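You operate a simulated robot arm through the tools that you are given. There is no shell and no other tool.

The job below is to be done with a simulated two-armed robot. You get a single attempt, and the scene is never put back.

Task
Fuse the pale patch on the chalk outline for the time it shows, then switch off.
Fine: one pressing; leave the drawer open.
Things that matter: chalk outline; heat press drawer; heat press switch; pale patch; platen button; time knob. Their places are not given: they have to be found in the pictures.

Only the result counts: the job must be done as asked and must still hold three seconds after the hand-in. Knocking over, shifting, dropping, spilling or breaking anything else fails it.

Robot
Two 7-joint arms with fingered hands on one trunk that stands fixed in place. Base frame: the origin is at the foot of the trunk, x ahead of it, y to its left, z up. Lengths are in mm, angles in rad, forces in N, time in s.
The left shoulder is at [83, 128, 1181], the right one opposite. Each reaches about 1156 mm from its shoulder. Payload 5 kg a hand.
The TCP of each hand is the grasp point between the finger pads, 37 mm short of the fingertips. In the tool frame z runs along the fingers and y along their closing line. The gripper opens to 124 mm; its body begins 43 mm behind the TCP. The gripper is a hand of 3 fingers: y runs from the thumb to the fingers, the wrist lies at [-21, -116, -203] in the tool frame.
Orientation is told as [roll, pitch, yaw] about the base's x, y, z axes, in that order, counted from this pose: with the fingers straight down and the wrist toward the robot, the tool's x, y and z point along [0, 1, 0], [1, 0, 0] and [0, 0, -1] of the base frame.

Tools
- The arms move only by the tool play_rows. It takes "left_increments", "right_increments" or both (then of equal length, played together; a hand with none holds still); each is a list of rows, each a list of 6 numbers: the shift along the base's x, y, z in mm, then the turn, a rotation vector about the base's x, y, z in degrees. In form: [[tx, ty, tz, ax, ay, az], ...]. A call has 1 to 20 rows; each row shifts and turns the commanded pose from where the row before left it. A row lasts 0.2 s, in which the tool goes at most 50 mm and 0.15 rad; a call with a longer step from one row to the next is refused whole. Where a pose cannot be reached the arm comes as near as it can. A force on the tool above 40 N (or 10 N above the force at the start of the call, whichever is more), or a blocked arm, ends the call early, and 0.2 s more pass. In this call time passes only in rows, and 0.2 s behind the last. It gives the time, the measured TCP pose, the force on the tool (base axes), the opening and the grip force at its end, in the units of the frame above (readings bear some noise), with the torque about the TCP (base axes, N m) and any sound that the robot's microphone picked up.
- Cameras (640 x 400 px; columns grow to the right, rows downward): "scene" is now at [232.4, -51.7, 1375.7]; the picture's right is [-0.54, -0.84, 0.00], its down [-0.25, 0.16, -0.95] and it looks along [0.80, -0.52, -0.30] (base axes); focal length 258 px, centre (320, 200). "left" rides on the left gripper at [-72, -104, -154] in its tool frame; the picture's right is [-0.83, -0.26, 0.49], its down [0.51, -0.72, 0.47] and it looks along [0.23, 0.64, 0.73] (tool axes); focal length 243 px, centre (320, 200). "right" rides on the right gripper at [72, -104, -154] in its tool frame; the picture's right is [-0.83, 0.26, -0.49], its down [-0.51, -0.72, 0.47] and it looks along [-0.23, 0.64, 0.73] (tool axes); focal length 243 px, centre (320, 200).
- get_image(camera): a new picture of that camera. No time passes.
- move_column(by): moves the trunk up (or, below 0, down) by that many mm; the arms and the scene camera ride with it, the base frame stays. It gives what a move gives, with no picture.
- finger_targets(index, middle, thumb_bend, thumb_turn, hand): sets how far each is bent, from 0 (flat) to 100 (curled in); at 30 the hand is open as for a grip, at 70 the pads meet at the TCP. One left out holds its place. A second passes; each finger stops where it meets its share of the squeeze, and holds until it gets a number again. It is the only way to open and close the hand. It gives what a move gives, with no picture; readings hold the bend of each and the force on the fingers (four entries, about 0 where the hand has none), thumb and palm. thumb_turn goes from beside the hand (0) to across from the fingers (100), as for a grip.
- head_to(pan, tilt): turns the head with the scene camera to pan (to the left, within 1.396 rad either way) and tilt (down, from -0.506 to 1.204), counted from straight ahead of the robot (the tilt from the chest, where the trunk bows). It gives what a move gives.
- probe_pixels(camera, pixels): for up to 12 pixels [column, row] of the newest picture of that camera ("zoom" is the newest enlarged one), the place [x, y, z] in the base frame of the surface seen there, good to about 3 mm. No time passes.
- enlarge(camera, box): a new picture of the part [left, top, right, bottom] of that camera's present view, enlarged. No time passes.
- close_job(): hands the job in; it is judged then, once.

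Leave the grippers open and the arms clear of the work at the hand-in unless told otherwise.

The tools are called after ">>>" as name(argument=value, ...) on one line, values as JSON. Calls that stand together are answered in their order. play_rows: Moves the arms, as the interface text tells. Its arguments: {"type":"object","properties":{"left_increments":{"type":"array","items":{"type":"array","items":{"type":"number"}}},"right_increments":{"type":"array","items":{"type":"array","items":{"type":"number"}}}},"required":[]} The other tools are called the same way: move_column (by) moves the trunk up or down; finger_targets (index, middle, thumb_bend, thumb_turn, hand) moves the fingers one by one; head_to (pan, tilt) turns the head that bears the scene camera; get_image (camera) takes a picture; probe_pixels (camera, pixels) gives the place of the surface under pixels of a picture; enlarge (camera, box) takes an enlarged picture of a part of a camera's view; close_job () hands the job in.

At the start:

```text
clock: 0.0
left_ee_pos: [662.3, -68.4, 1330.7]
left_tool_rot: [0.001, 0.0, 0.0]
left_force: [-0.2, 0.2, -0.5]
left_wrist_torque: [-0.01, 0.01, -0.01]
left_finger_gap: 123.3
left_grip_force: 0.0
left_shape: jaw
left_bend: [30.0, 30.0, 30.0, 98.0]
left_finger forces: [0.1, 0.0, 0.1, 0.1, 0.0, 0.0]
right_ee_pos: [370.2, -472.7, 1341.3]
right_tool_rot: [-0.001, 0.0, 0.0]
right_force: [0.3, -0.3, 0.2]
right_wrist_torque: [-0.02, 0.0, 0.0]
right_finger_gap: 123.6
right_grip_force: 0.0
right_shape: jaw
right_bend: [30.0, 30.0, 30.0, 98.0]
right_finger forces: [0.0, 0.0, 0.0, 0.0, 0.0, 0.1]
trunk travel left (down, up): [-375.0, 188.0]
head pan, tilt (commanded): [-0.572, 0.302]
```

scene: 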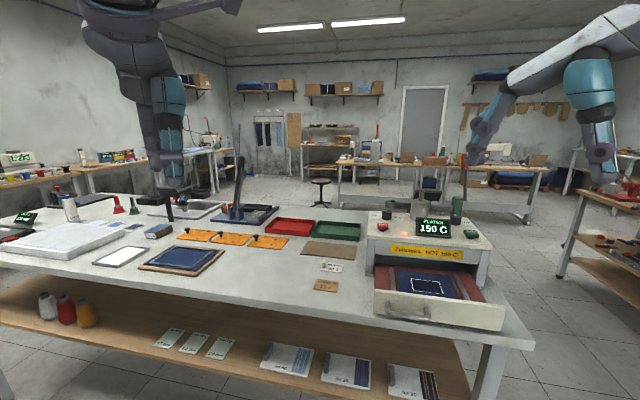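
right: 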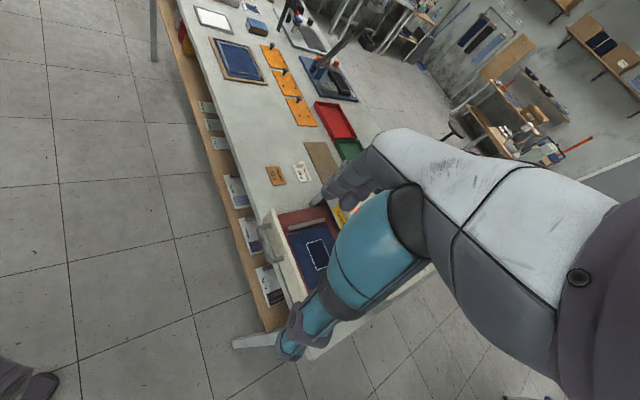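
left: 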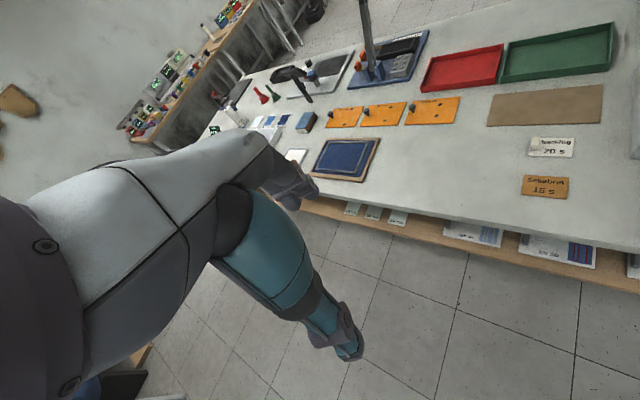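

I see a work table with a heat press at the right (screen "PLATEN 150 C"), its drawer open with a white dashed chalk outline around (425,287), and patches marked with times near (330,267) and (325,286). I enlarge these parts next.

>>> enlarge(camera="scene", box=[350, 190, 510, 340])

>>> enlarge(camera="scene", box=[280, 230, 380, 300])

>>> enlarge(camera="left", box=[480, 80, 640, 220])

```text
2.67 times, centred on (430, 265) of scene
```

zoom: 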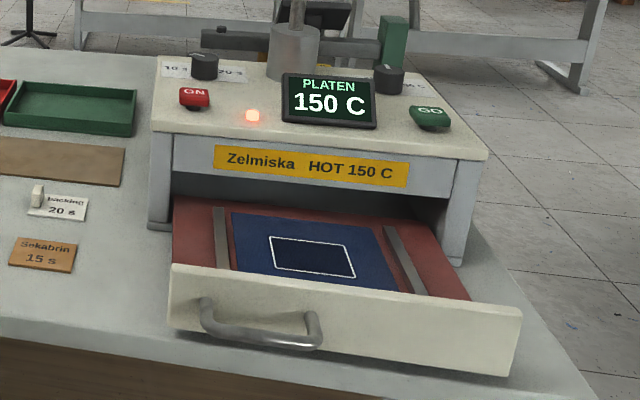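

```text
5.71 times, centred on (330, 265) of scene
```

zoom: 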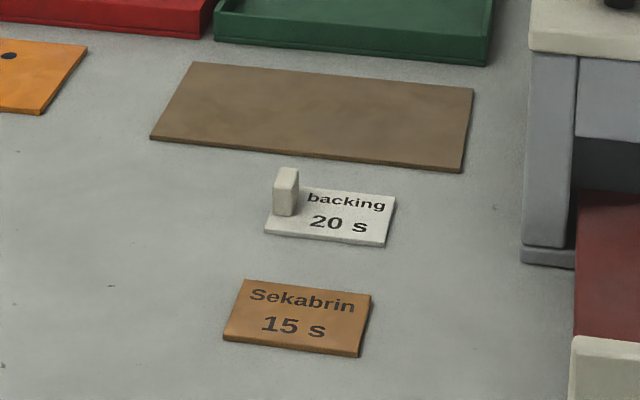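

```text
2.86 times, centred on (560, 150) of left
```

zoom: 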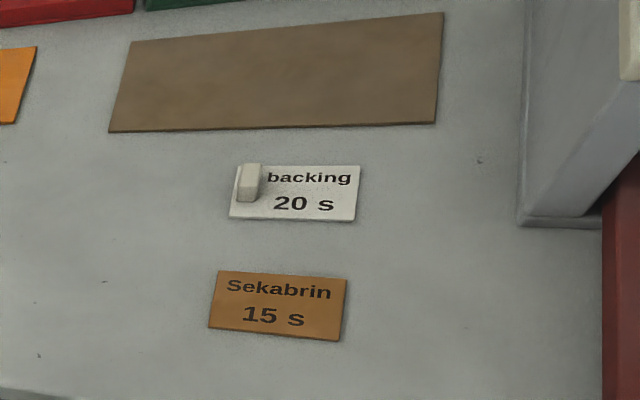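

The pale patch is the "backing 20 s" one, with a small tab. The press has a red ON switch, a green GO button, and two dark knobs. I enlarge more on the press top and turn the head to get it centred.

>>> head_to(pan=-0.8, tilt=0.6)

```text
clock: 0.8
left_ee_pos: [662.0, -69.4, 1330.7]
left_tool_rot: [-0.001, 0.0, -0.001]
left_force: [0.1, 0.2, -0.7]
left_wrist_torque: [-0.01, -0.01, -0.03]
left_finger_gap: 123.7
left_grip_force: 0.1
left_shape: jaw
left_bend: [30.0, 30.0, 30.0, 98.0]
left_finger forces: [0.1, 0.0, 0.0, 0.0, 0.0, 0.0]
right_ee_pos: [371.4, -473.5, 1341.1]
right_tool_rot: [0.0, 0.001, 0.0]
right_force: [0.5, -1.0, 0.5]
right_wrist_torque: [0.04, 0.0, 0.02]
right_finger_gap: 123.9
right_grip_force: 0.0
right_shape: jaw
right_bend: [30.0, 30.0, 30.0, 98.0]
right_finger forces: [0.0, 0.0, 0.0, 0.0, 0.0, 0.2]
trunk travel left (down, up): [-375.0, 188.0]
head pan, tilt (commanded): [-0.799, 0.6]
```

The head has turned. I take a new scene picture.

>>> get_image(camera="scene")

```text
taken
```

scene: 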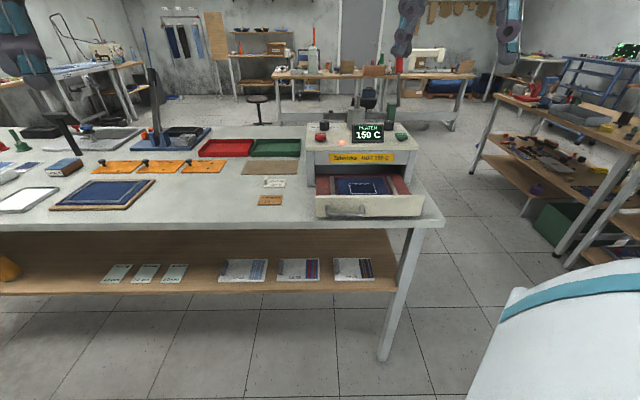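

The press is now around (365,170). I enlarge it.

>>> enlarge(camera="scene", box=[300, 110, 428, 190])

>>> enlarge(camera="scene", box=[310, 115, 358, 145])

>>> enlarge(camera="scene", box=[370, 115, 418, 145])

```text
5.00 times, centred on (364, 150) of scene
```

zoom: 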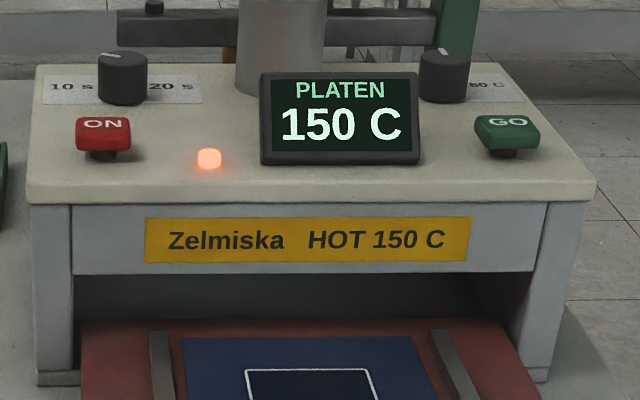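

```text
13.33 times, centred on (334, 130) of scene
```

zoom: 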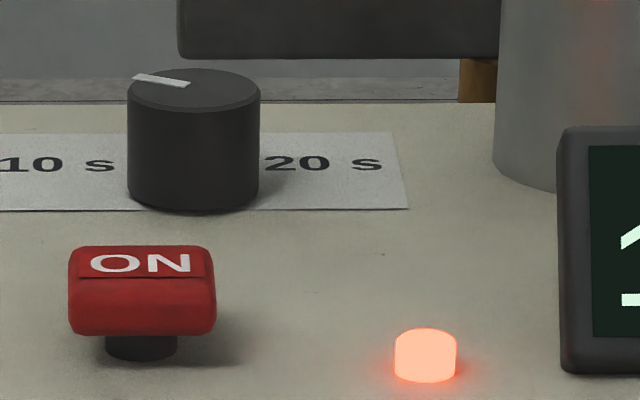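

```text
13.33 times, centred on (394, 130) of scene
```

zoom: 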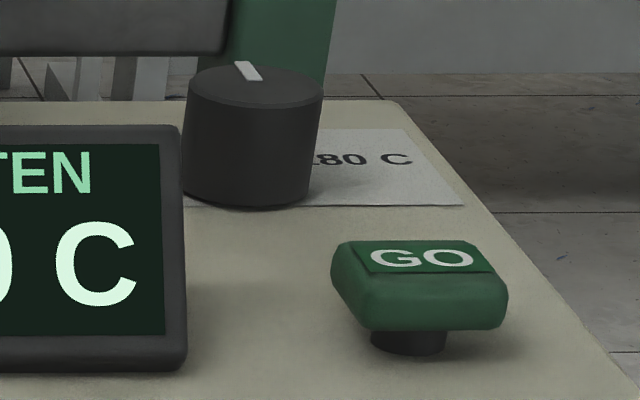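

The left knob is the time knob (10 s … 20 s scale) with its pointer towards 10 s; the right knob is a temperature one. I probe places on the scene picture.

>>> enlarge(camera="scene", box=[250, 110, 442, 230])

```text
3.33 times, centred on (346, 170) of scene
```

zoom: 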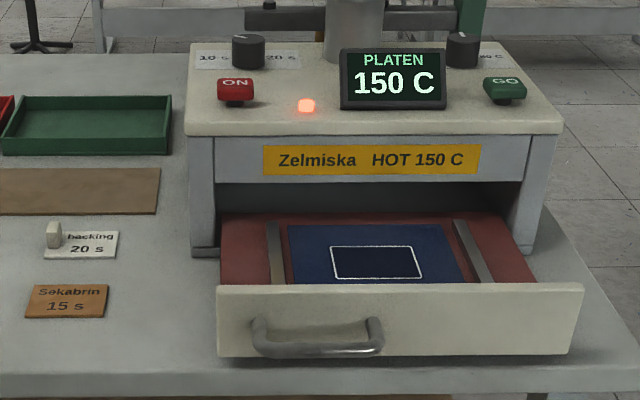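

I probe the knob, ON button, GO button, lamp, patch corners and tab, and the outline corners.

>>> probe_pixels(camera="zoom", pixels=[[248, 38], [235, 82], [505, 83], [306, 103], [463, 36], [53, 226], [54, 240], [80, 240], [114, 232], [114, 257], [46, 254], [90, 250]])

>>> probe_pixels(camera="zoom", pixels=[[333, 246], [410, 247], [421, 277], [338, 279], [375, 262], [232, 287], [570, 286], [262, 350], [375, 350], [315, 352], [400, 320], [250, 270]])

>>> probe_pixels(camera="zoom", pixels=[[200, 230], [545, 245], [190, 130], [560, 130], [200, 48], [520, 48], [350, 30], [470, 10], [390, 20], [275, 250], [480, 250], [268, 340]])

```text
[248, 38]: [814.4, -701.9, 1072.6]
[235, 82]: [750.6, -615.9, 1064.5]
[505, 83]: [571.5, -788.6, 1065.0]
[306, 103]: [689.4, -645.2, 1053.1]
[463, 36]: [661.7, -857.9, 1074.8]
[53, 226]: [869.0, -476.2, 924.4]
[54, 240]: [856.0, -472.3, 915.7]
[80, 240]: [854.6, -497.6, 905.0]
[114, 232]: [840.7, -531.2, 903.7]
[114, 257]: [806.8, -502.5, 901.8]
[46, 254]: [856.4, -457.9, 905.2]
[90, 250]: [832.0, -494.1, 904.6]
```

```text
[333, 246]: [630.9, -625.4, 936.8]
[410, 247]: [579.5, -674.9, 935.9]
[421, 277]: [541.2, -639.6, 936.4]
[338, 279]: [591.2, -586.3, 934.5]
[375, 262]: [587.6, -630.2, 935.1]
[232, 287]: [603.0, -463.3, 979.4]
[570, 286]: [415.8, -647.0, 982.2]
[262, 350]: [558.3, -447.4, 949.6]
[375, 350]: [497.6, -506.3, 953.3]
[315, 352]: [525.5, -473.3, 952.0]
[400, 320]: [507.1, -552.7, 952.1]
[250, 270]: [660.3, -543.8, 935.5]
```

```text
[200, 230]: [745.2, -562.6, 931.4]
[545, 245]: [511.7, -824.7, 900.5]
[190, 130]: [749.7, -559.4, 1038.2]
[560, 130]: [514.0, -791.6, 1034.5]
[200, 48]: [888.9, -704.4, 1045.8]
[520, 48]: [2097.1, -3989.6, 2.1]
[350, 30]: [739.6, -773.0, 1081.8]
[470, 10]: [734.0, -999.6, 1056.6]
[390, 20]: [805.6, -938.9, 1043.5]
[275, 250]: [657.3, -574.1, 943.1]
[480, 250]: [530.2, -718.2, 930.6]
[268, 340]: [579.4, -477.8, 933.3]
```

The press is turned about 45° in the base frame (front runs along (-0.71,-0.70), drawer opens along (-0.70,0.71)). I check what stands on top of the press (the cylinder at (355,105)) and its height.

>>> enlarge(camera="scene", box=[310, 60, 438, 140])

>>> enlarge(camera="scene", box=[250, 165, 330, 215])

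```text
5.00 times, centred on (374, 100) of scene
```

zoom: 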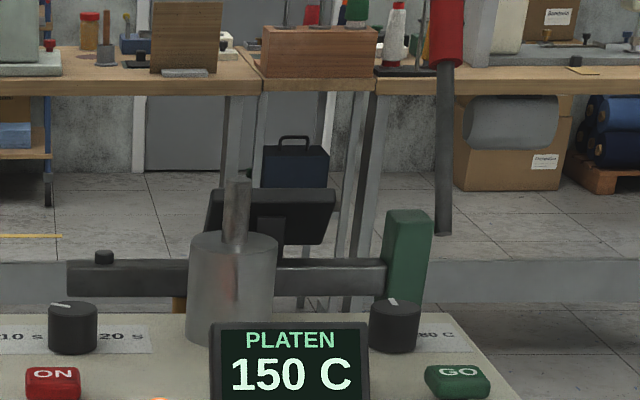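

```text
8.00 times, centred on (290, 190) of scene
```

zoom: 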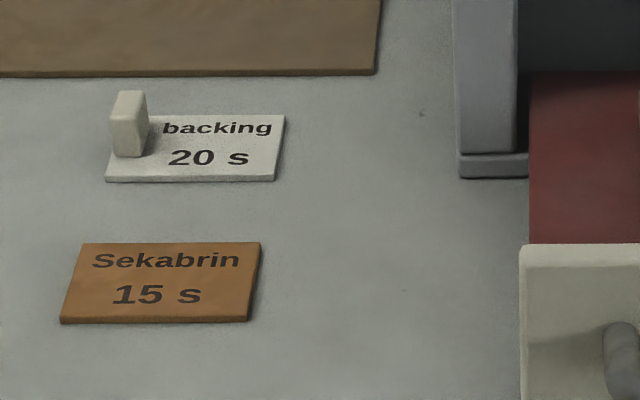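

I probe the rod and cylinder and the patch's tab closely.

>>> probe_pixels(camera="scene", pixels=[[357, 98], [357, 103], [352, 108], [356, 115], [391, 105], [391, 115], [325, 122], [388, 121]])

>>> probe_pixels(camera="zoom", pixels=[[128, 95], [116, 97], [143, 97], [128, 130], [117, 150], [140, 152], [147, 125], [108, 178], [272, 177], [283, 118], [160, 122], [200, 178]])

```text
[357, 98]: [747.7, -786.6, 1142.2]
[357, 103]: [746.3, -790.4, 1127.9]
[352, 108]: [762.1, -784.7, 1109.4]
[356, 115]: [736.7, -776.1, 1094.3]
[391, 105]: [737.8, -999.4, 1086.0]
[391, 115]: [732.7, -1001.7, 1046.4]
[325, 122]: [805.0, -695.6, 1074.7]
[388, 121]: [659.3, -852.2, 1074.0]
```

```text
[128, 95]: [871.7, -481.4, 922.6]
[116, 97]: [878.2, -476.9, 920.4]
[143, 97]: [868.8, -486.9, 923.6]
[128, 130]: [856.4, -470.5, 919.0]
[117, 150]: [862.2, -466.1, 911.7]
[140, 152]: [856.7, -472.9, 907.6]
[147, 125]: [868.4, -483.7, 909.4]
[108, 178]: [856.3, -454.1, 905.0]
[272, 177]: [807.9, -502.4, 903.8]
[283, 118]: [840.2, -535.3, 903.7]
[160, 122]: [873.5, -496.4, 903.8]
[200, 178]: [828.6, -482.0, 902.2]
```

The patch's tab is about 12 mm wide (along the patch's length), 20 mm deep and 18 mm high, near the patch's left end. The rod on the press reaches z≈1145. I move the right hand to about (600,-560,1250), turned -45° about z, to look down on the press.

>>> play_rows(right_increments=[[38, -14.5, -15, 0, 0, -7.5], [38, -14.5, -15, 0, 0, -7.5], [38, -14.5, -15, 0, 0, -7.5], [38, -14.5, -15, 0, 0, -7.5], [38, -14.5, -15, 0, 0, -7.5], [38, -14.5, -15, 0, 0, -7.5]])

```text
clock: 2.2
left_ee_pos: [664.6, -67.0, 1329.6]
left_tool_rot: [-0.001, 0.002, 0.0]
left_force: [-0.5, -0.3, 0.0]
left_wrist_torque: [-0.03, 0.03, -0.01]
left_finger_gap: 123.6
left_grip_force: 0.1
left_shape: jaw
left_bend: [30.0, 30.0, 30.0, 98.0]
left_finger forces: [0.0, 0.1, 0.0, 0.0, 0.1, 0.1]
right_ee_pos: [603.6, -560.7, 1251.2]
right_tool_rot: [-0.002, -0.001, -0.786]
right_force: [0.0, -0.1, -0.5]
right_wrist_torque: [-0.03, 0.05, 0.02]
right_finger_gap: 123.7
right_grip_force: 0.0
right_shape: jaw
right_bend: [30.0, 30.0, 30.0, 98.0]
right_finger forces: [0.0, 0.0, 0.0, 0.0, 0.0, 0.1]
trunk travel left (down, up): [-375.0, 188.0]
head pan, tilt (commanded): [-0.799, 0.6]
```

The hand is at (604,-561,1251), yaw -45°. I take pictures from the right camera and the scene camera.

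>>> get_image(camera="right")

>>> get_image(camera="scene")

```text
taken
```

right: 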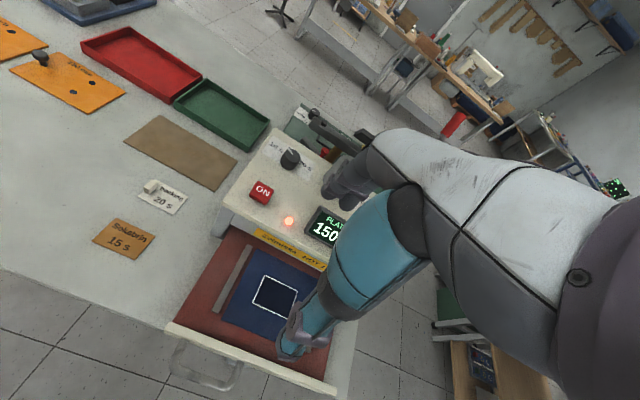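

```text
taken
```

scene: 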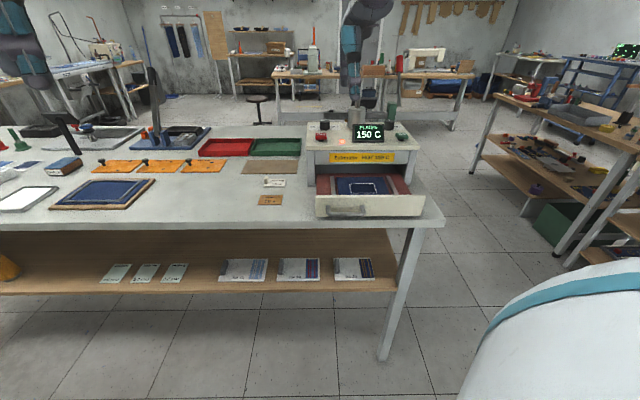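

The knob is at (290,158) in the right picture, its strip "10 s … 20 s" visible. I enlarge it, and the patch and outline too.

>>> enlarge(camera="right", box=[258, 133, 322, 173])

>>> enlarge(camera="right", box=[130, 165, 210, 225])

>>> enlarge(camera="scene", box=[320, 0, 416, 120])

```text
10.00 times, centred on (290, 153) of right
```

zoom: 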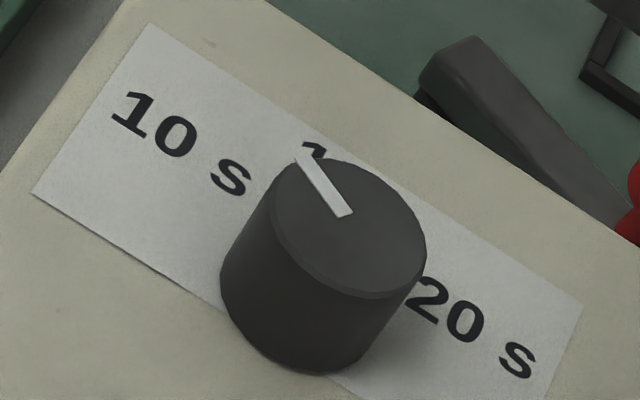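

```text
6.67 times, centred on (170, 195) of right
```

zoom: 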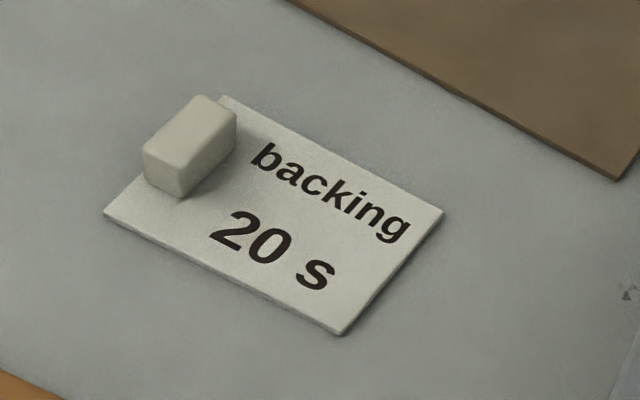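

```text
3.33 times, centred on (368, 60) of scene
```

zoom: 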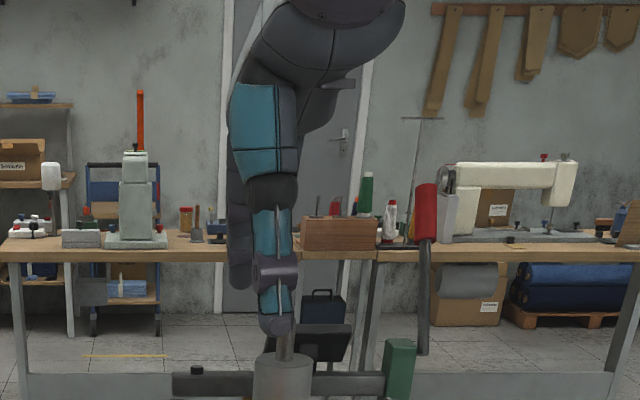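

I probe the pointer, the labels and the knob rim in a fresh zoom on the dial.

>>> enlarge(camera="right", box=[258, 133, 322, 173])

>>> probe_pixels(camera="zoom", pixels=[[348, 212], [305, 158], [145, 115], [235, 180], [440, 300], [515, 360], [275, 210], [420, 240], [330, 160], [350, 290], [38, 192], [575, 310]])

>>> probe_pixels(camera="zoom", pixels=[[348, 228], [152, 28], [310, 148], [315, 145], [185, 130], [475, 320], [225, 300], [415, 280], [305, 370], [375, 165], [290, 170], [400, 285]])

```text
10.00 times, centred on (290, 153) of right
```

zoom: 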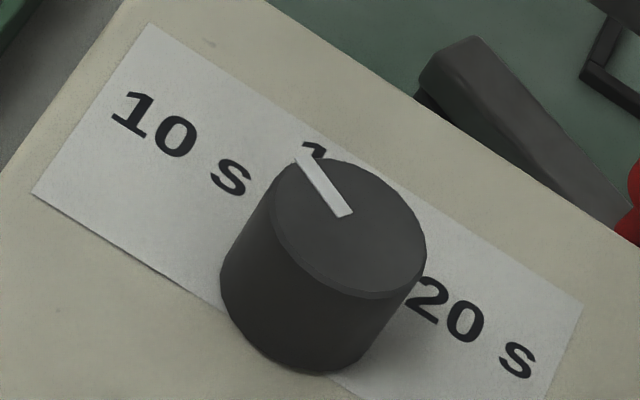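

```text
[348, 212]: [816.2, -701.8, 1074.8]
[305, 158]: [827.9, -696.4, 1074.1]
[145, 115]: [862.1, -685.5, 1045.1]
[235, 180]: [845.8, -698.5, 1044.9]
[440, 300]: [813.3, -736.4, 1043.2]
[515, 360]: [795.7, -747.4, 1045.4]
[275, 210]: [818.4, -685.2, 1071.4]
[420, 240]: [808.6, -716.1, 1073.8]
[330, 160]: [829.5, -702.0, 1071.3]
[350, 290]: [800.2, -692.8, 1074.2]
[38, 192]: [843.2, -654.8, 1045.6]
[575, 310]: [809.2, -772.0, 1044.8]
```

```text
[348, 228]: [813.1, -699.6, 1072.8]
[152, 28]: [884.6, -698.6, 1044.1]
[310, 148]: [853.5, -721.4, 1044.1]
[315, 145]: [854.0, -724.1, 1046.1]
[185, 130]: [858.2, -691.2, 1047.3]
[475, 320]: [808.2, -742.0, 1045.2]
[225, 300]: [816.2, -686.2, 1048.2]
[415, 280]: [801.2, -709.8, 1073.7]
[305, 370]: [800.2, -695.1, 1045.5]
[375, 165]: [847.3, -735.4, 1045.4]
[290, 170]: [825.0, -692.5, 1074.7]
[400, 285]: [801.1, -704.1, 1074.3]
```

The knob's top centre is about (814,-701,1074), radius about 16; it points near 10 s (about 55–60° left of straight back), 20 s lies about 57° to the right of back, with 15 s at the back. I look at the shape of my fingers in the right camera.

>>> enlarge(camera="right", box=[240, 120, 480, 370])

```text
1.60 times, centred on (360, 245) of right
```

zoom: 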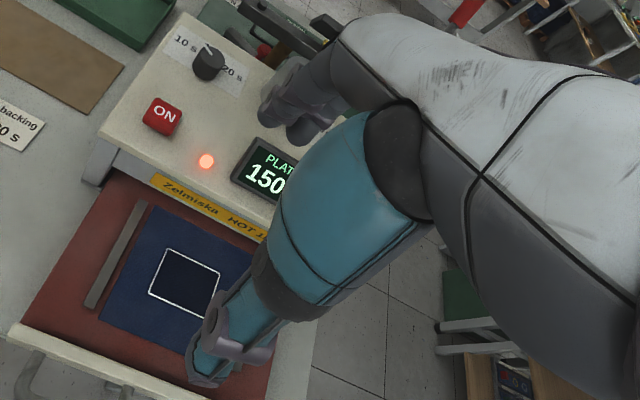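

I probe my own fingertips in this zoom to learn the hand's shape: index/middle tips near (265,110) and (305,130), thumb tip near (205,370).

>>> probe_pixels(camera="zoom", pixels=[[265, 108], [285, 95], [268, 122], [300, 138], [325, 125], [330, 80], [200, 372], [225, 360], [215, 330], [262, 350], [240, 330], [290, 300]])

```text
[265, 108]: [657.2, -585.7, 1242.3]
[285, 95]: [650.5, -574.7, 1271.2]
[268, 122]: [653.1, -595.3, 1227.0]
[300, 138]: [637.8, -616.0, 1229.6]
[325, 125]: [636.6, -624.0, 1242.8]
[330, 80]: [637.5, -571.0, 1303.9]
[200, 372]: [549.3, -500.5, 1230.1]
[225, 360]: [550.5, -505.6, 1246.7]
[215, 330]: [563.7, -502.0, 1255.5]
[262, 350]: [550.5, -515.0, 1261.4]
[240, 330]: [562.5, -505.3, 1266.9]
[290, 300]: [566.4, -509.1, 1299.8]
```

The hand has index at tool x≈+15, middle at x≈-15, thumb at x≈0. I test how the fingers close in the air: bend all to 60.

>>> finger_targets(hand="right", index=60, middle=60, thumb_bend=60, thumb_turn=100)

>>> enlarge(camera="right", box=[240, 120, 480, 370])

>>> enlarge(camera="scene", box=[320, 20, 416, 120])

```text
clock: 3.2
left_ee_pos: [661.5, -67.6, 1330.2]
left_tool_rot: [-0.001, -0.001, 0.0]
left_force: [0.1, 0.6, -0.3]
left_wrist_torque: [0.0, -0.02, -0.01]
left_finger_gap: 123.8
left_grip_force: 0.0
left_shape: jaw
left_bend: [30.0, 30.0, 30.0, 98.0]
left_finger forces: [0.0, 0.0, 0.0, 0.0, 0.0, 0.0]
right_ee_pos: [600.4, -560.0, 1251.5]
right_tool_rot: [0.0, 0.001, -0.786]
right_force: [0.0, 1.0, 0.1]
right_wrist_torque: [-0.02, -0.02, -0.03]
right_finger_gap: 37.3
right_grip_force: 0.0
right_shape: fingers
right_bend: [60.0, 60.0, 60.0, 100.0]
right_finger forces: [0.1, 0.0, 0.1, 0.0, 0.0, 0.0]
trunk travel left (down, up): [-375.0, 188.0]
head pan, tilt (commanded): [-0.799, 0.6]
```

```text
1.60 times, centred on (360, 245) of right
```

zoom: 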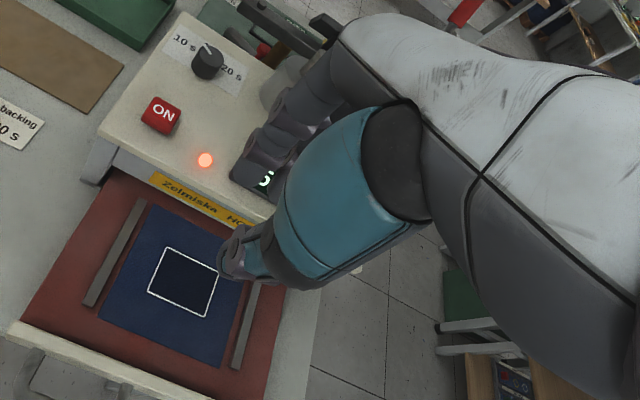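

```text
4.00 times, centred on (368, 70) of scene
```

zoom: 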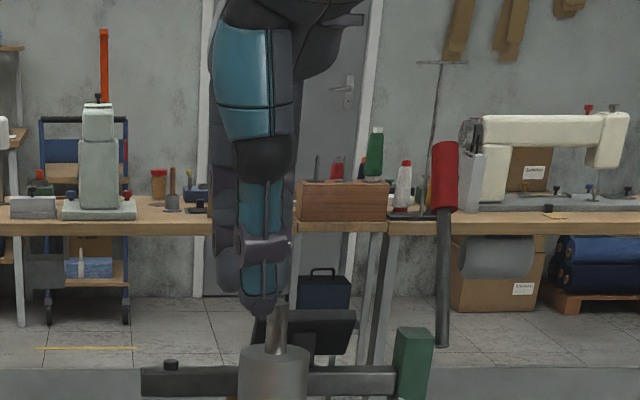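

At bend 60 the gap is 37 mm. I look closer at the fingertips at this bend and probe them.

>>> enlarge(camera="right", box=[280, 150, 400, 310])

```text
2.50 times, centred on (340, 230) of right
```

zoom: 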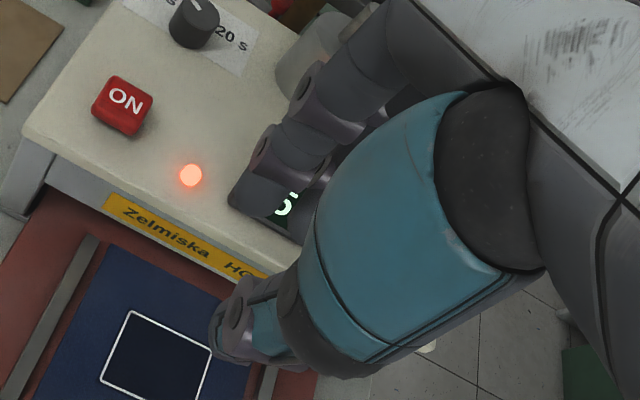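

I probe index fingertip points (262,150), (250,175), (270,205), (300,175) and thumb tip points (215,325), (240,345), (265,300), (235,295).

>>> probe_pixels(camera="zoom", pixels=[[262, 150], [245, 178], [240, 195], [270, 205], [300, 175], [330, 90], [215, 325], [215, 345], [240, 350], [265, 300], [245, 285], [350, 40]])

```text
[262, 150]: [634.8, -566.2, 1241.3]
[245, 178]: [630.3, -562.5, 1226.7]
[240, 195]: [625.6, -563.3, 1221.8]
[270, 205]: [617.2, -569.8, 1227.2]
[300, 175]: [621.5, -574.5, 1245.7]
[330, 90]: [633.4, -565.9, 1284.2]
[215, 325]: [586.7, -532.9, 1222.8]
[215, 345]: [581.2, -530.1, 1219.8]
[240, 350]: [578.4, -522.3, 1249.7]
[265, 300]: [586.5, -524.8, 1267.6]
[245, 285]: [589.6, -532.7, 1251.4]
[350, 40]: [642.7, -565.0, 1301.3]
```

The pads stay about parallel at ±18 mm. First job: the time knob. I open the fingers to bend 45 and then move above the knob with yaw about +20°.

>>> finger_targets(hand="right", index=45, middle=45, thumb_bend=45, thumb_turn=100)

>>> play_rows(right_increments=[[26.5, -17.6, -6, 0, 0, 8.1], [26.5, -17.6, -6, 0, 0, 8.1], [26.5, -17.6, -6, 0, 0, 8.1], [26.5, -17.6, -6, 0, 0, 8.1], [26.5, -17.6, -6, 0, 0, 8.1], [26.5, -17.6, -6, 0, 0, 8.1], [26.5, -17.6, -6, 0, 0, 8.1], [26.5, -17.6, -6, 0, 0, 8.1]])

>>> get_image(camera="right")

>>> get_image(camera="scene")

```text
clock: 4.2
left_ee_pos: [660.8, -67.3, 1330.3]
left_tool_rot: [-0.001, 0.001, 0.0]
left_force: [-0.4, -0.6, -0.2]
left_wrist_torque: [-0.04, -0.01, -0.05]
left_finger_gap: 123.5
left_grip_force: 0.0
left_shape: jaw
left_bend: [30.0, 30.0, 30.0, 98.0]
left_finger forces: [0.0, 0.1, 0.0, 0.0, 0.1, 0.1]
right_ee_pos: [599.6, -561.0, 1252.0]
right_tool_rot: [-0.001, 0.0, -0.786]
right_force: [0.2, 0.3, 1.1]
right_wrist_torque: [0.02, 0.03, 0.02]
right_finger_gap: 82.3
right_grip_force: 0.1
right_shape: fingers
right_bend: [45.0, 45.0, 45.0, 99.0]
right_finger forces: [0.0, 0.0, 0.1, 0.0, 0.0, 0.0]
trunk travel left (down, up): [-375.0, 188.0]
head pan, tilt (commanded): [-0.799, 0.6]
```

```text
clock: 6.2
left_ee_pos: [662.7, -66.9, 1328.7]
left_tool_rot: [-0.001, 0.001, 0.001]
left_force: [0.9, -0.1, 0.4]
left_wrist_torque: [-0.02, -0.01, -0.03]
left_finger_gap: 123.6
left_grip_force: 0.1
left_shape: jaw
left_bend: [30.0, 30.0, 30.0, 98.0]
left_finger forces: [0.0, 0.0, 0.0, 0.0, 0.0, 0.0]
right_ee_pos: [732.9, -555.4, 1235.5]
right_tool_rot: [0.035, -0.05, 0.129]
right_force: [0.7, 0.3, -1.3]
right_wrist_torque: [-0.03, 0.05, -0.03]
right_finger_gap: 82.9
right_grip_force: 0.0
right_shape: fingers
right_bend: [45.0, 45.0, 45.0, 99.0]
right_finger forces: [0.1, 0.0, 0.0, 0.0, 0.0, 0.0]
right hand out of reach, approached as far as the arm can: row 6, 7, 8
trunk travel left (down, up): [-375.0, 188.0]
head pan, tilt (commanded): [-0.799, 0.6]
stopped in row 8 (right hand): the arm was blocked; the commanded pose is now the measured one
```

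```text
taken
```

right: 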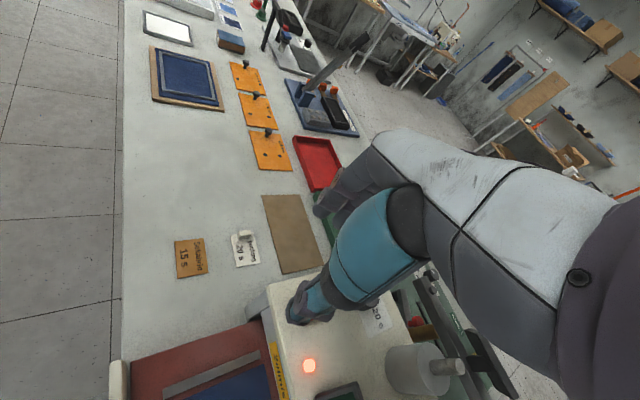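

```text
taken
```

scene: 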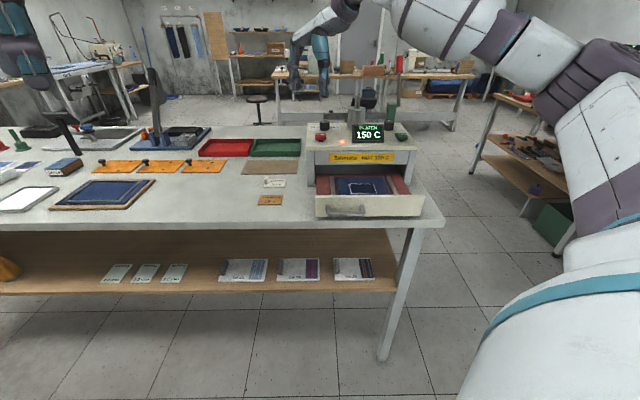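

The arm could not follow the +yaw at this height (stopped at (733,-555,1235), yaw 7°). I undo the small tilt, turn back to yaw -45°, and go above the knob from there.

>>> play_rows(right_increments=[[10, -16, 0, 0, 0, -7.4], [10, -16, 0, -2, 2.87, 0], [10, -19, -6, 0, 0, -7.5], [10, -19, -6, 0, 0, -7.5], [10, -19, -6, 0, 0, -7.5], [10, -19, -6, 0, 0, -7.5], [10, -19, -6, 0, 0, -7.5], [10, -19, -6, 0, 0, -7.5]])

```text
clock: 8.0
left_ee_pos: [663.4, -69.3, 1329.4]
left_tool_rot: [0.0, 0.003, 0.0]
left_force: [-0.3, -0.9, 0.2]
left_wrist_torque: [0.0, -0.01, 0.0]
left_finger_gap: 123.9
left_grip_force: 0.0
left_shape: jaw
left_bend: [30.0, 30.0, 30.0, 98.0]
left_finger forces: [0.1, 0.0, 0.1, 0.0, 0.0, 0.0]
right_ee_pos: [812.4, -702.5, 1196.8]
right_tool_rot: [0.0, 0.001, -0.789]
right_force: [0.6, 0.6, -0.5]
right_wrist_torque: [-0.01, 0.02, 0.03]
right_finger_gap: 82.8
right_grip_force: 0.1
right_shape: fingers
right_bend: [45.0, 45.0, 45.0, 99.0]
right_finger forces: [0.1, 0.0, 0.0, 0.0, 0.0, 0.0]
trunk travel left (down, up): [-375.0, 188.0]
head pan, tilt (commanded): [-0.799, 0.6]
```

I am above the knob at z 1197, yaw -45°. I look at it from the right camera.

>>> get_image(camera="right")

>>> get_image(camera="scene")

```text
taken
```

right: 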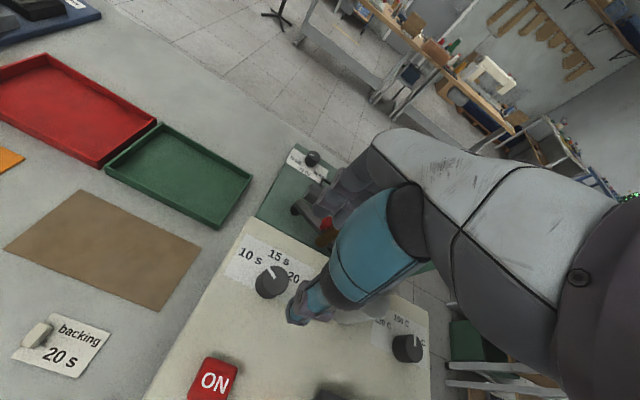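

```text
taken
```

scene: 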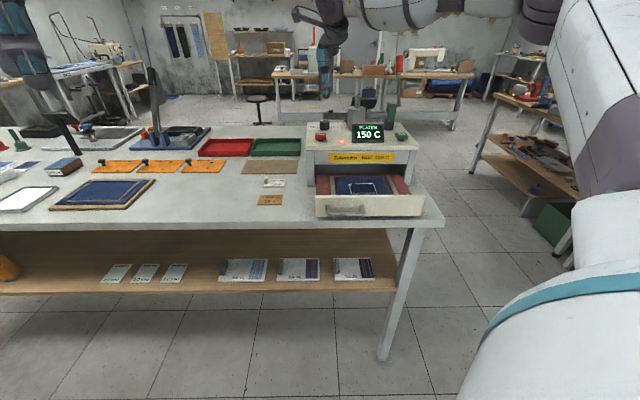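

Now the dial labels are visible near (272,275). I enlarge it to read the pointer.

>>> enlarge(camera="right", box=[220, 230, 316, 310])

>>> probe_pixels(camera="right", pixels=[[270, 273], [272, 282], [281, 258], [250, 255], [294, 280], [277, 274], [215, 375], [208, 385], [405, 338], [409, 345]])

```text
5.00 times, centred on (268, 270) of right
```

zoom: 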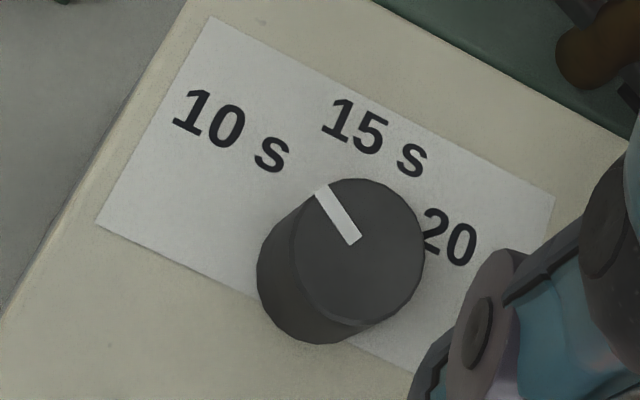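

```text
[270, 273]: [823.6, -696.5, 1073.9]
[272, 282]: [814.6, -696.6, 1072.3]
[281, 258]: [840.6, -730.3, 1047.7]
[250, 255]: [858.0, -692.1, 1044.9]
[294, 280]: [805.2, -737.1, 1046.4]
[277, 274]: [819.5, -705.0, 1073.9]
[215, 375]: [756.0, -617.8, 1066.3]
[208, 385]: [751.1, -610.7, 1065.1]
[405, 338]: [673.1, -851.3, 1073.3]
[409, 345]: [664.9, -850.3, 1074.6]
```

The pointer is at about 12° in base (57° left of back), that is on 10 s. I test how far the hand can turn over the knob: lower to z≈1150 and turn negative first.

>>> play_rows(right_increments=[[1, 0.5, -23, 0, 0, 0], [0.6, 0.5, -23, 0, 0, 0], [0, 0, 0, 0, 0, -7.5], [0, 0, 0, 0, 0, -7.5], [0, 0, 0, 0, 0, -7.5], [0, 0, 0, 0, 0, -7.5], [0, 0, 0, 0, 0, -7.5], [0, 0, 0, 0, 0, -7.5], [0, 0, 0, 0, 0, -7.5], [0, 0, 0, 0, 0, -7.5]])

```text
clock: 10.2
left_ee_pos: [662.0, -69.0, 1328.5]
left_tool_rot: [-0.001, 0.001, 0.002]
left_force: [0.7, -0.1, -0.6]
left_wrist_torque: [0.0, 0.01, 0.02]
left_finger_gap: 123.8
left_grip_force: 0.1
left_shape: jaw
left_bend: [30.0, 30.0, 30.0, 98.0]
left_finger forces: [0.1, 0.0, 0.1, 0.0, 0.0, 0.0]
right_ee_pos: [814.4, -701.9, 1151.6]
right_tool_rot: [0.001, 0.0, -1.835]
right_force: [0.4, 0.3, 0.3]
right_wrist_torque: [0.03, -0.01, -0.01]
right_finger_gap: 82.7
right_grip_force: 0.1
right_shape: fingers
right_bend: [45.0, 45.0, 45.0, 99.0]
right_finger forces: [0.0, 0.0, 0.0, 0.0, 0.1, 0.1]
trunk travel left (down, up): [-375.0, 188.0]
head pan, tilt (commanded): [-0.799, 0.6]
```

Yaw -105° is reachable. Now I test the positive side: turn back to -45° and on towards +15°.

>>> play_rows(right_increments=[[0, 0, 0, 0, 0, 8], [0, 0, 0, 0, 0, 8], [0, 0, 0, 0, 0, 8], [0, 0, 0, 0, 0, 8], [0, 0, 0, 0, 0, 8], [0, 0, 0, 0, 0, 8], [0, 0, 0, 0, 0, 8], [0, 0, 0, 0, 0, 8], [0, 0, 0, 0, 0, 8], [0, 0, 0, 0, 0, 8], [0, 0, 0, 0, 0, 8], [0, 0, 0, 0, 0, 8], [0, 0, 0, 0, 0, 8], [0, 0, 0, 0, 0, 8]])

```text
clock: 13.2
left_ee_pos: [661.0, -70.7, 1329.8]
left_tool_rot: [0.001, 0.0, 0.001]
left_force: [0.8, 0.9, 0.2]
left_wrist_torque: [-0.01, 0.0, 0.02]
left_finger_gap: 123.6
left_grip_force: 0.0
left_shape: jaw
left_bend: [30.0, 30.0, 30.0, 98.0]
left_finger forces: [0.0, 0.0, 0.0, 0.0, 0.0, 0.0]
right_ee_pos: [805.2, -677.3, 1125.7]
right_tool_rot: [0.019, 0.016, -0.141]
right_force: [-0.4, 0.0, -0.5]
right_wrist_torque: [-0.01, -0.02, -0.01]
right_finger_gap: 82.8
right_grip_force: 0.1
right_shape: fingers
right_bend: [45.0, 45.0, 45.0, 99.0]
right_finger forces: [0.0, 0.0, 0.0, 0.1, 0.1, 0.0]
right hand out of reach, approached as far as the arm can: row 12, 13, 14
trunk travel left (down, up): [-375.0, 188.0]
head pan, tilt (commanded): [-0.799, 0.6]
```

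The positive limit is about -15° here. So I turn the knob in two strokes. I bring the yaw back to about -25° and see the pose.

>>> play_rows(right_increments=[[0, 0, 0, 0, 0, -8], [0, 0, 0, 0, 0, -8], [0, 0, 0, 0, 0, -8], [0, 0, 0, 0, 0, -8]])

```text
clock: 14.2
left_ee_pos: [662.5, -69.1, 1328.9]
left_tool_rot: [-0.001, 0.001, 0.001]
left_force: [0.4, 0.2, -0.3]
left_wrist_torque: [-0.05, 0.0, -0.01]
left_finger_gap: 123.5
left_grip_force: 0.1
left_shape: jaw
left_bend: [30.0, 30.0, 30.0, 98.0]
left_finger forces: [0.1, 0.0, 0.0, 0.0, 0.0, 0.0]
right_ee_pos: [804.8, -676.0, 1125.1]
right_tool_rot: [0.018, 0.015, -0.7]
right_force: [-0.1, 0.1, -0.1]
right_wrist_torque: [-0.02, 0.0, -0.02]
right_finger_gap: 82.9
right_grip_force: 0.1
right_shape: fingers
right_bend: [45.0, 45.0, 45.0, 99.0]
right_finger forces: [0.0, 0.0, 0.1, 0.0, 0.1, 0.0]
trunk travel left (down, up): [-375.0, 188.0]
head pan, tilt (commanded): [-0.799, 0.6]
```

I remove the small tilt, centre over the knob at (814.2,-701.5), yaw -25°, z 1140.

>>> play_rows(right_increments=[[3, -8, 12, -1.34, 0, 5], [3.2, -8.5, 12, 0, 0, 5], [3.2, -9, 0, 0, 0, 5]])

>>> get_image(camera="right")

>>> get_image(camera="left")

```text
clock: 15.0
left_ee_pos: [662.6, -70.5, 1329.3]
left_tool_rot: [0.0, 0.001, 0.001]
left_force: [0.4, 0.6, -0.3]
left_wrist_torque: [0.01, -0.01, 0.03]
left_finger_gap: 123.9
left_grip_force: 0.1
left_shape: jaw
left_bend: [30.0, 30.0, 30.0, 98.0]
left_finger forces: [0.1, 0.0, 0.1, 0.0, 0.0, 0.0]
right_ee_pos: [815.3, -703.5, 1147.7]
right_tool_rot: [0.001, 0.005, -0.435]
right_force: [-0.1, 0.3, 0.1]
right_wrist_torque: [0.05, 0.02, -0.04]
right_finger_gap: 83.0
right_grip_force: 0.1
right_shape: fingers
right_bend: [45.0, 45.0, 45.0, 99.0]
right_finger forces: [0.1, 0.0, 0.1, 0.0, 0.0, 0.0]
trunk travel left (down, up): [-375.0, 188.0]
head pan, tilt (commanded): [-0.799, 0.6]
```

```text
taken
```

right: 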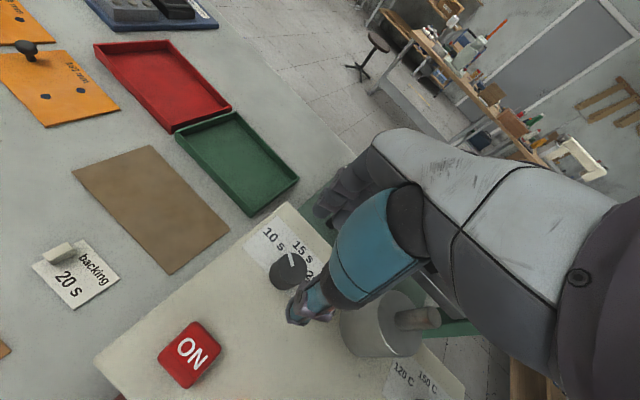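

```text
taken
```

left: 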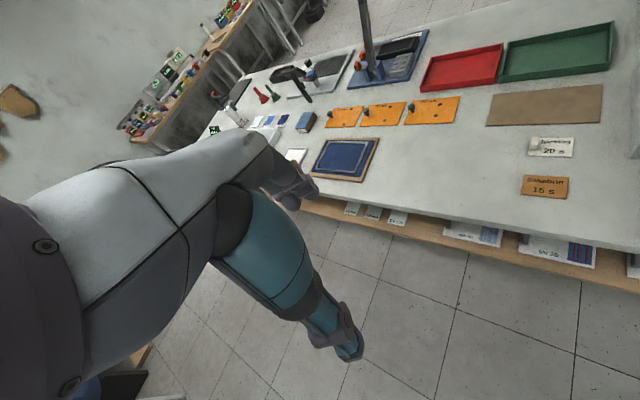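

I enlarge around the knob to check the centring; the point 74 mm below the TCP should appear at about (296,267).

>>> enlarge(camera="right", box=[250, 230, 346, 290])

```text
6.67 times, centred on (298, 260) of right
```

zoom: 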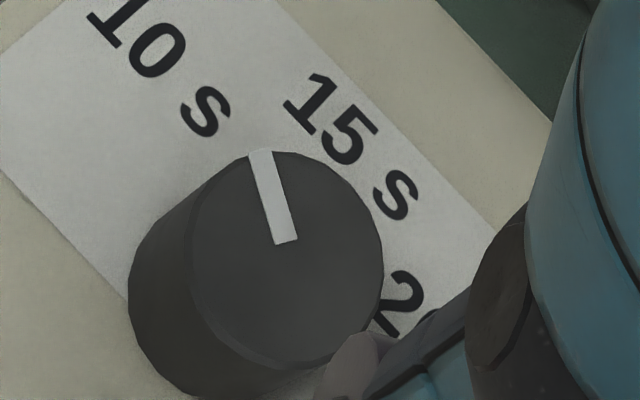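

The knob's centre is within about 3 mm of the tool axis. I shift by (-1,+2), and descend 60 mm so that the tips are about 6 mm above the press top.

>>> play_rows(right_increments=[[-1, 2, -15, 0, 0, 0], [0, 0, -15, 0, 0, 0], [0, 0, -15, 0, 0, 0], [0, 0, -14, 0, 0, 0]])

>>> enlarge(camera="right", box=[240, 140, 440, 340])

>>> enlarge(camera="scene", box=[280, 60, 408, 180])

```text
clock: 16.0
left_ee_pos: [661.4, -70.7, 1329.8]
left_tool_rot: [0.001, 0.001, -0.001]
left_force: [0.3, 0.4, -0.2]
left_wrist_torque: [0.02, 0.01, -0.02]
left_finger_gap: 123.7
left_grip_force: 0.1
left_shape: jaw
left_bend: [30.0, 30.0, 30.0, 98.0]
left_finger forces: [0.1, 0.0, 0.1, 0.0, 0.0, 0.0]
right_ee_pos: [814.6, -699.4, 1090.0]
right_tool_rot: [0.0, 0.0, -0.439]
right_force: [-1.0, -0.9, -0.5]
right_wrist_torque: [-0.03, -0.01, -0.04]
right_finger_gap: 82.7
right_grip_force: 0.0
right_shape: fingers
right_bend: [45.0, 45.0, 45.0, 99.0]
right_finger forces: [0.0, 0.0, 0.0, 0.1, 0.0, 0.1]
trunk travel left (down, up): [-375.0, 188.0]
head pan, tilt (commanded): [-0.799, 0.6]
```

```text
2.00 times, centred on (340, 240) of right
```

zoom: 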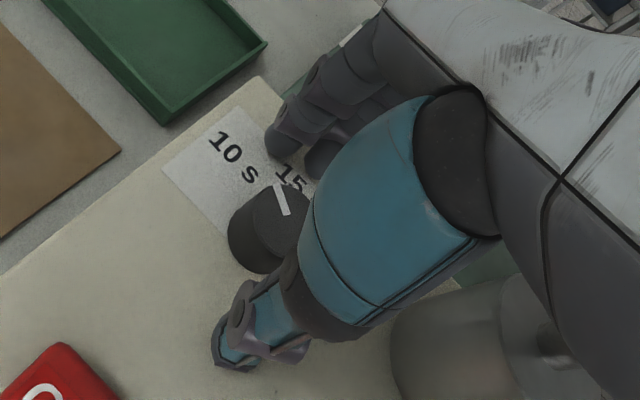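

```text
3.33 times, centred on (344, 120) of scene
```

zoom: 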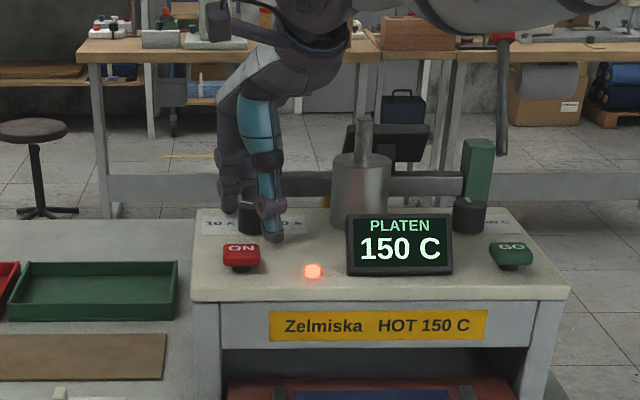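

The knob sits between thumb and fingers. I close all three on it.

>>> finger_targets(hand="right", index=70, middle=70, thumb_bend=70)

>>> enlarge(camera="right", box=[240, 140, 440, 340])

```text
clock: 17.0
left_ee_pos: [662.4, -69.7, 1329.6]
left_tool_rot: [-0.001, 0.001, 0.0]
left_force: [-0.2, -0.2, 0.0]
left_wrist_torque: [0.0, 0.0, -0.02]
left_finger_gap: 123.6
left_grip_force: 0.0
left_shape: jaw
left_bend: [30.0, 30.0, 30.0, 98.0]
left_finger forces: [0.1, 0.0, 0.0, 0.0, 0.1, 0.0]
right_ee_pos: [813.8, -700.1, 1090.8]
right_tool_rot: [0.002, 0.001, -0.439]
right_force: [2.6, -2.2, 0.0]
right_wrist_torque: [-0.11, -0.09, 0.0]
right_finger_gap: 32.5
right_grip_force: 13.1
right_shape: fingers
right_bend: [63.0, 65.0, 62.0, 100.0]
right_finger forces: [7.6, 6.2, 0.0, 0.0, 11.3, 0.0]
trunk travel left (down, up): [-375.0, 188.0]
head pan, tilt (commanded): [-0.799, 0.6]
```

```text
2.00 times, centred on (340, 240) of right
```

zoom: 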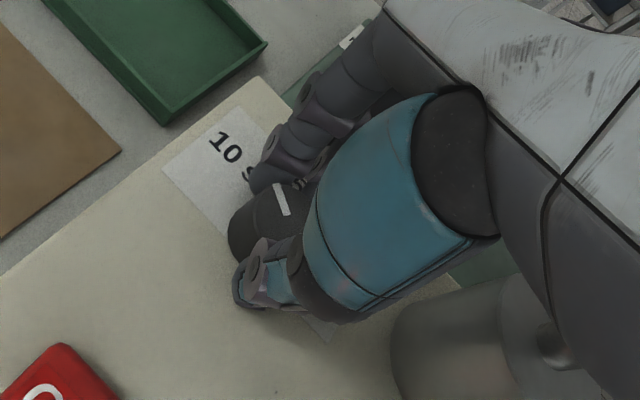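

The knob is gripped (gap 32.5 mm, 13 N). I turn it -30° first to see the torque.

>>> play_rows(right_increments=[[0, 0, 0, 0, 0, -6], [0, 0, 0, 0, 0, -6], [0, 0, 0, 0, 0, -6], [0, 0, 0, 0, 0, -6], [0, 0, 0, 0, 0, -6]])

>>> enlarge(camera="right", box=[240, 140, 440, 340])

```text
clock: 18.2
left_ee_pos: [662.6, -68.7, 1329.5]
left_tool_rot: [-0.001, 0.001, 0.001]
left_force: [0.0, 0.0, 0.5]
left_wrist_torque: [-0.04, 0.0, 0.0]
left_finger_gap: 123.7
left_grip_force: 0.0
left_shape: jaw
left_bend: [30.0, 30.0, 30.0, 98.0]
left_finger forces: [0.0, 0.1, 0.0, 0.0, 0.1, 0.1]
right_ee_pos: [813.0, -700.1, 1089.5]
right_tool_rot: [-0.002, 0.003, -0.963]
right_force: [2.2, -3.8, -0.1]
right_wrist_torque: [-0.14, -0.04, 0.02]
right_finger_gap: 32.4
right_grip_force: 13.2
right_shape: fingers
right_bend: [63.0, 65.0, 63.0, 100.0]
right_finger forces: [8.8, 6.2, 0.0, 0.0, 10.7, 0.0]
trunk travel left (down, up): [-375.0, 188.0]
head pan, tilt (commanded): [-0.799, 0.6]
```

```text
2.00 times, centred on (340, 240) of right
```

zoom: 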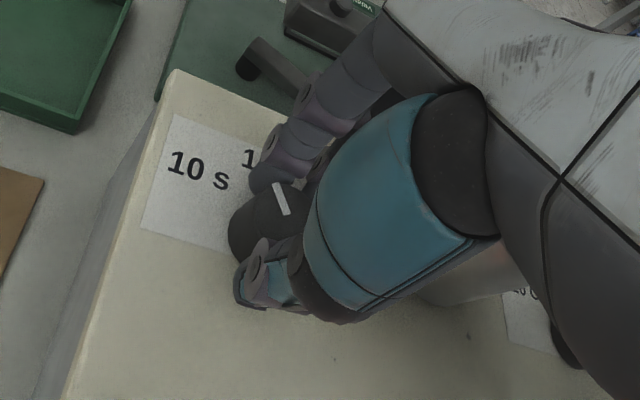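

The pointer turns with the hand, no slip. I turn another -49° (to yaw about -104°).

>>> play_rows(right_increments=[[0, 0, 0, 0, 0, -7], [0, 0, 0, 0, 0, -7], [0, 0, 0, 0, 0, -7], [0, 0, 0, 0, 0, -7], [0, 0, 0, 0, 0, -7], [0, 0, 0, 0, 0, -7], [0, 0, 0, 0, 0, -7]])

>>> enlarge(camera="right", box=[240, 140, 440, 340])

```text
clock: 19.8
left_ee_pos: [660.9, -70.5, 1330.2]
left_tool_rot: [0.001, -0.001, -0.001]
left_force: [0.3, 0.6, 0.1]
left_wrist_torque: [-0.01, -0.03, 0.0]
left_finger_gap: 123.5
left_grip_force: 0.2
left_shape: jaw
left_bend: [30.0, 30.0, 30.0, 98.0]
left_finger forces: [0.1, 0.0, 0.0, 0.0, 0.1, 0.0]
right_ee_pos: [813.5, -699.9, 1090.5]
right_tool_rot: [-0.001, 0.004, -1.818]
right_force: [-0.2, -4.4, -1.4]
right_wrist_torque: [-0.13, 0.05, 0.02]
right_finger_gap: 32.2
right_grip_force: 13.3
right_shape: fingers
right_bend: [63.0, 66.0, 63.0, 100.0]
right_finger forces: [9.3, 6.5, 0.0, 0.0, 10.2, 0.1]
trunk travel left (down, up): [-375.0, 188.0]
head pan, tilt (commanded): [-0.799, 0.6]
```

```text
2.00 times, centred on (340, 240) of right
```

zoom: 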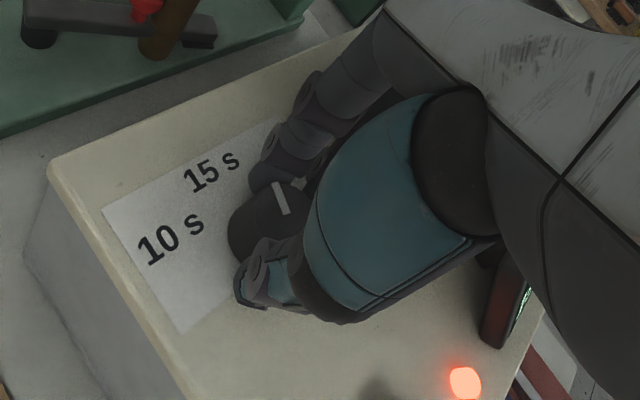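

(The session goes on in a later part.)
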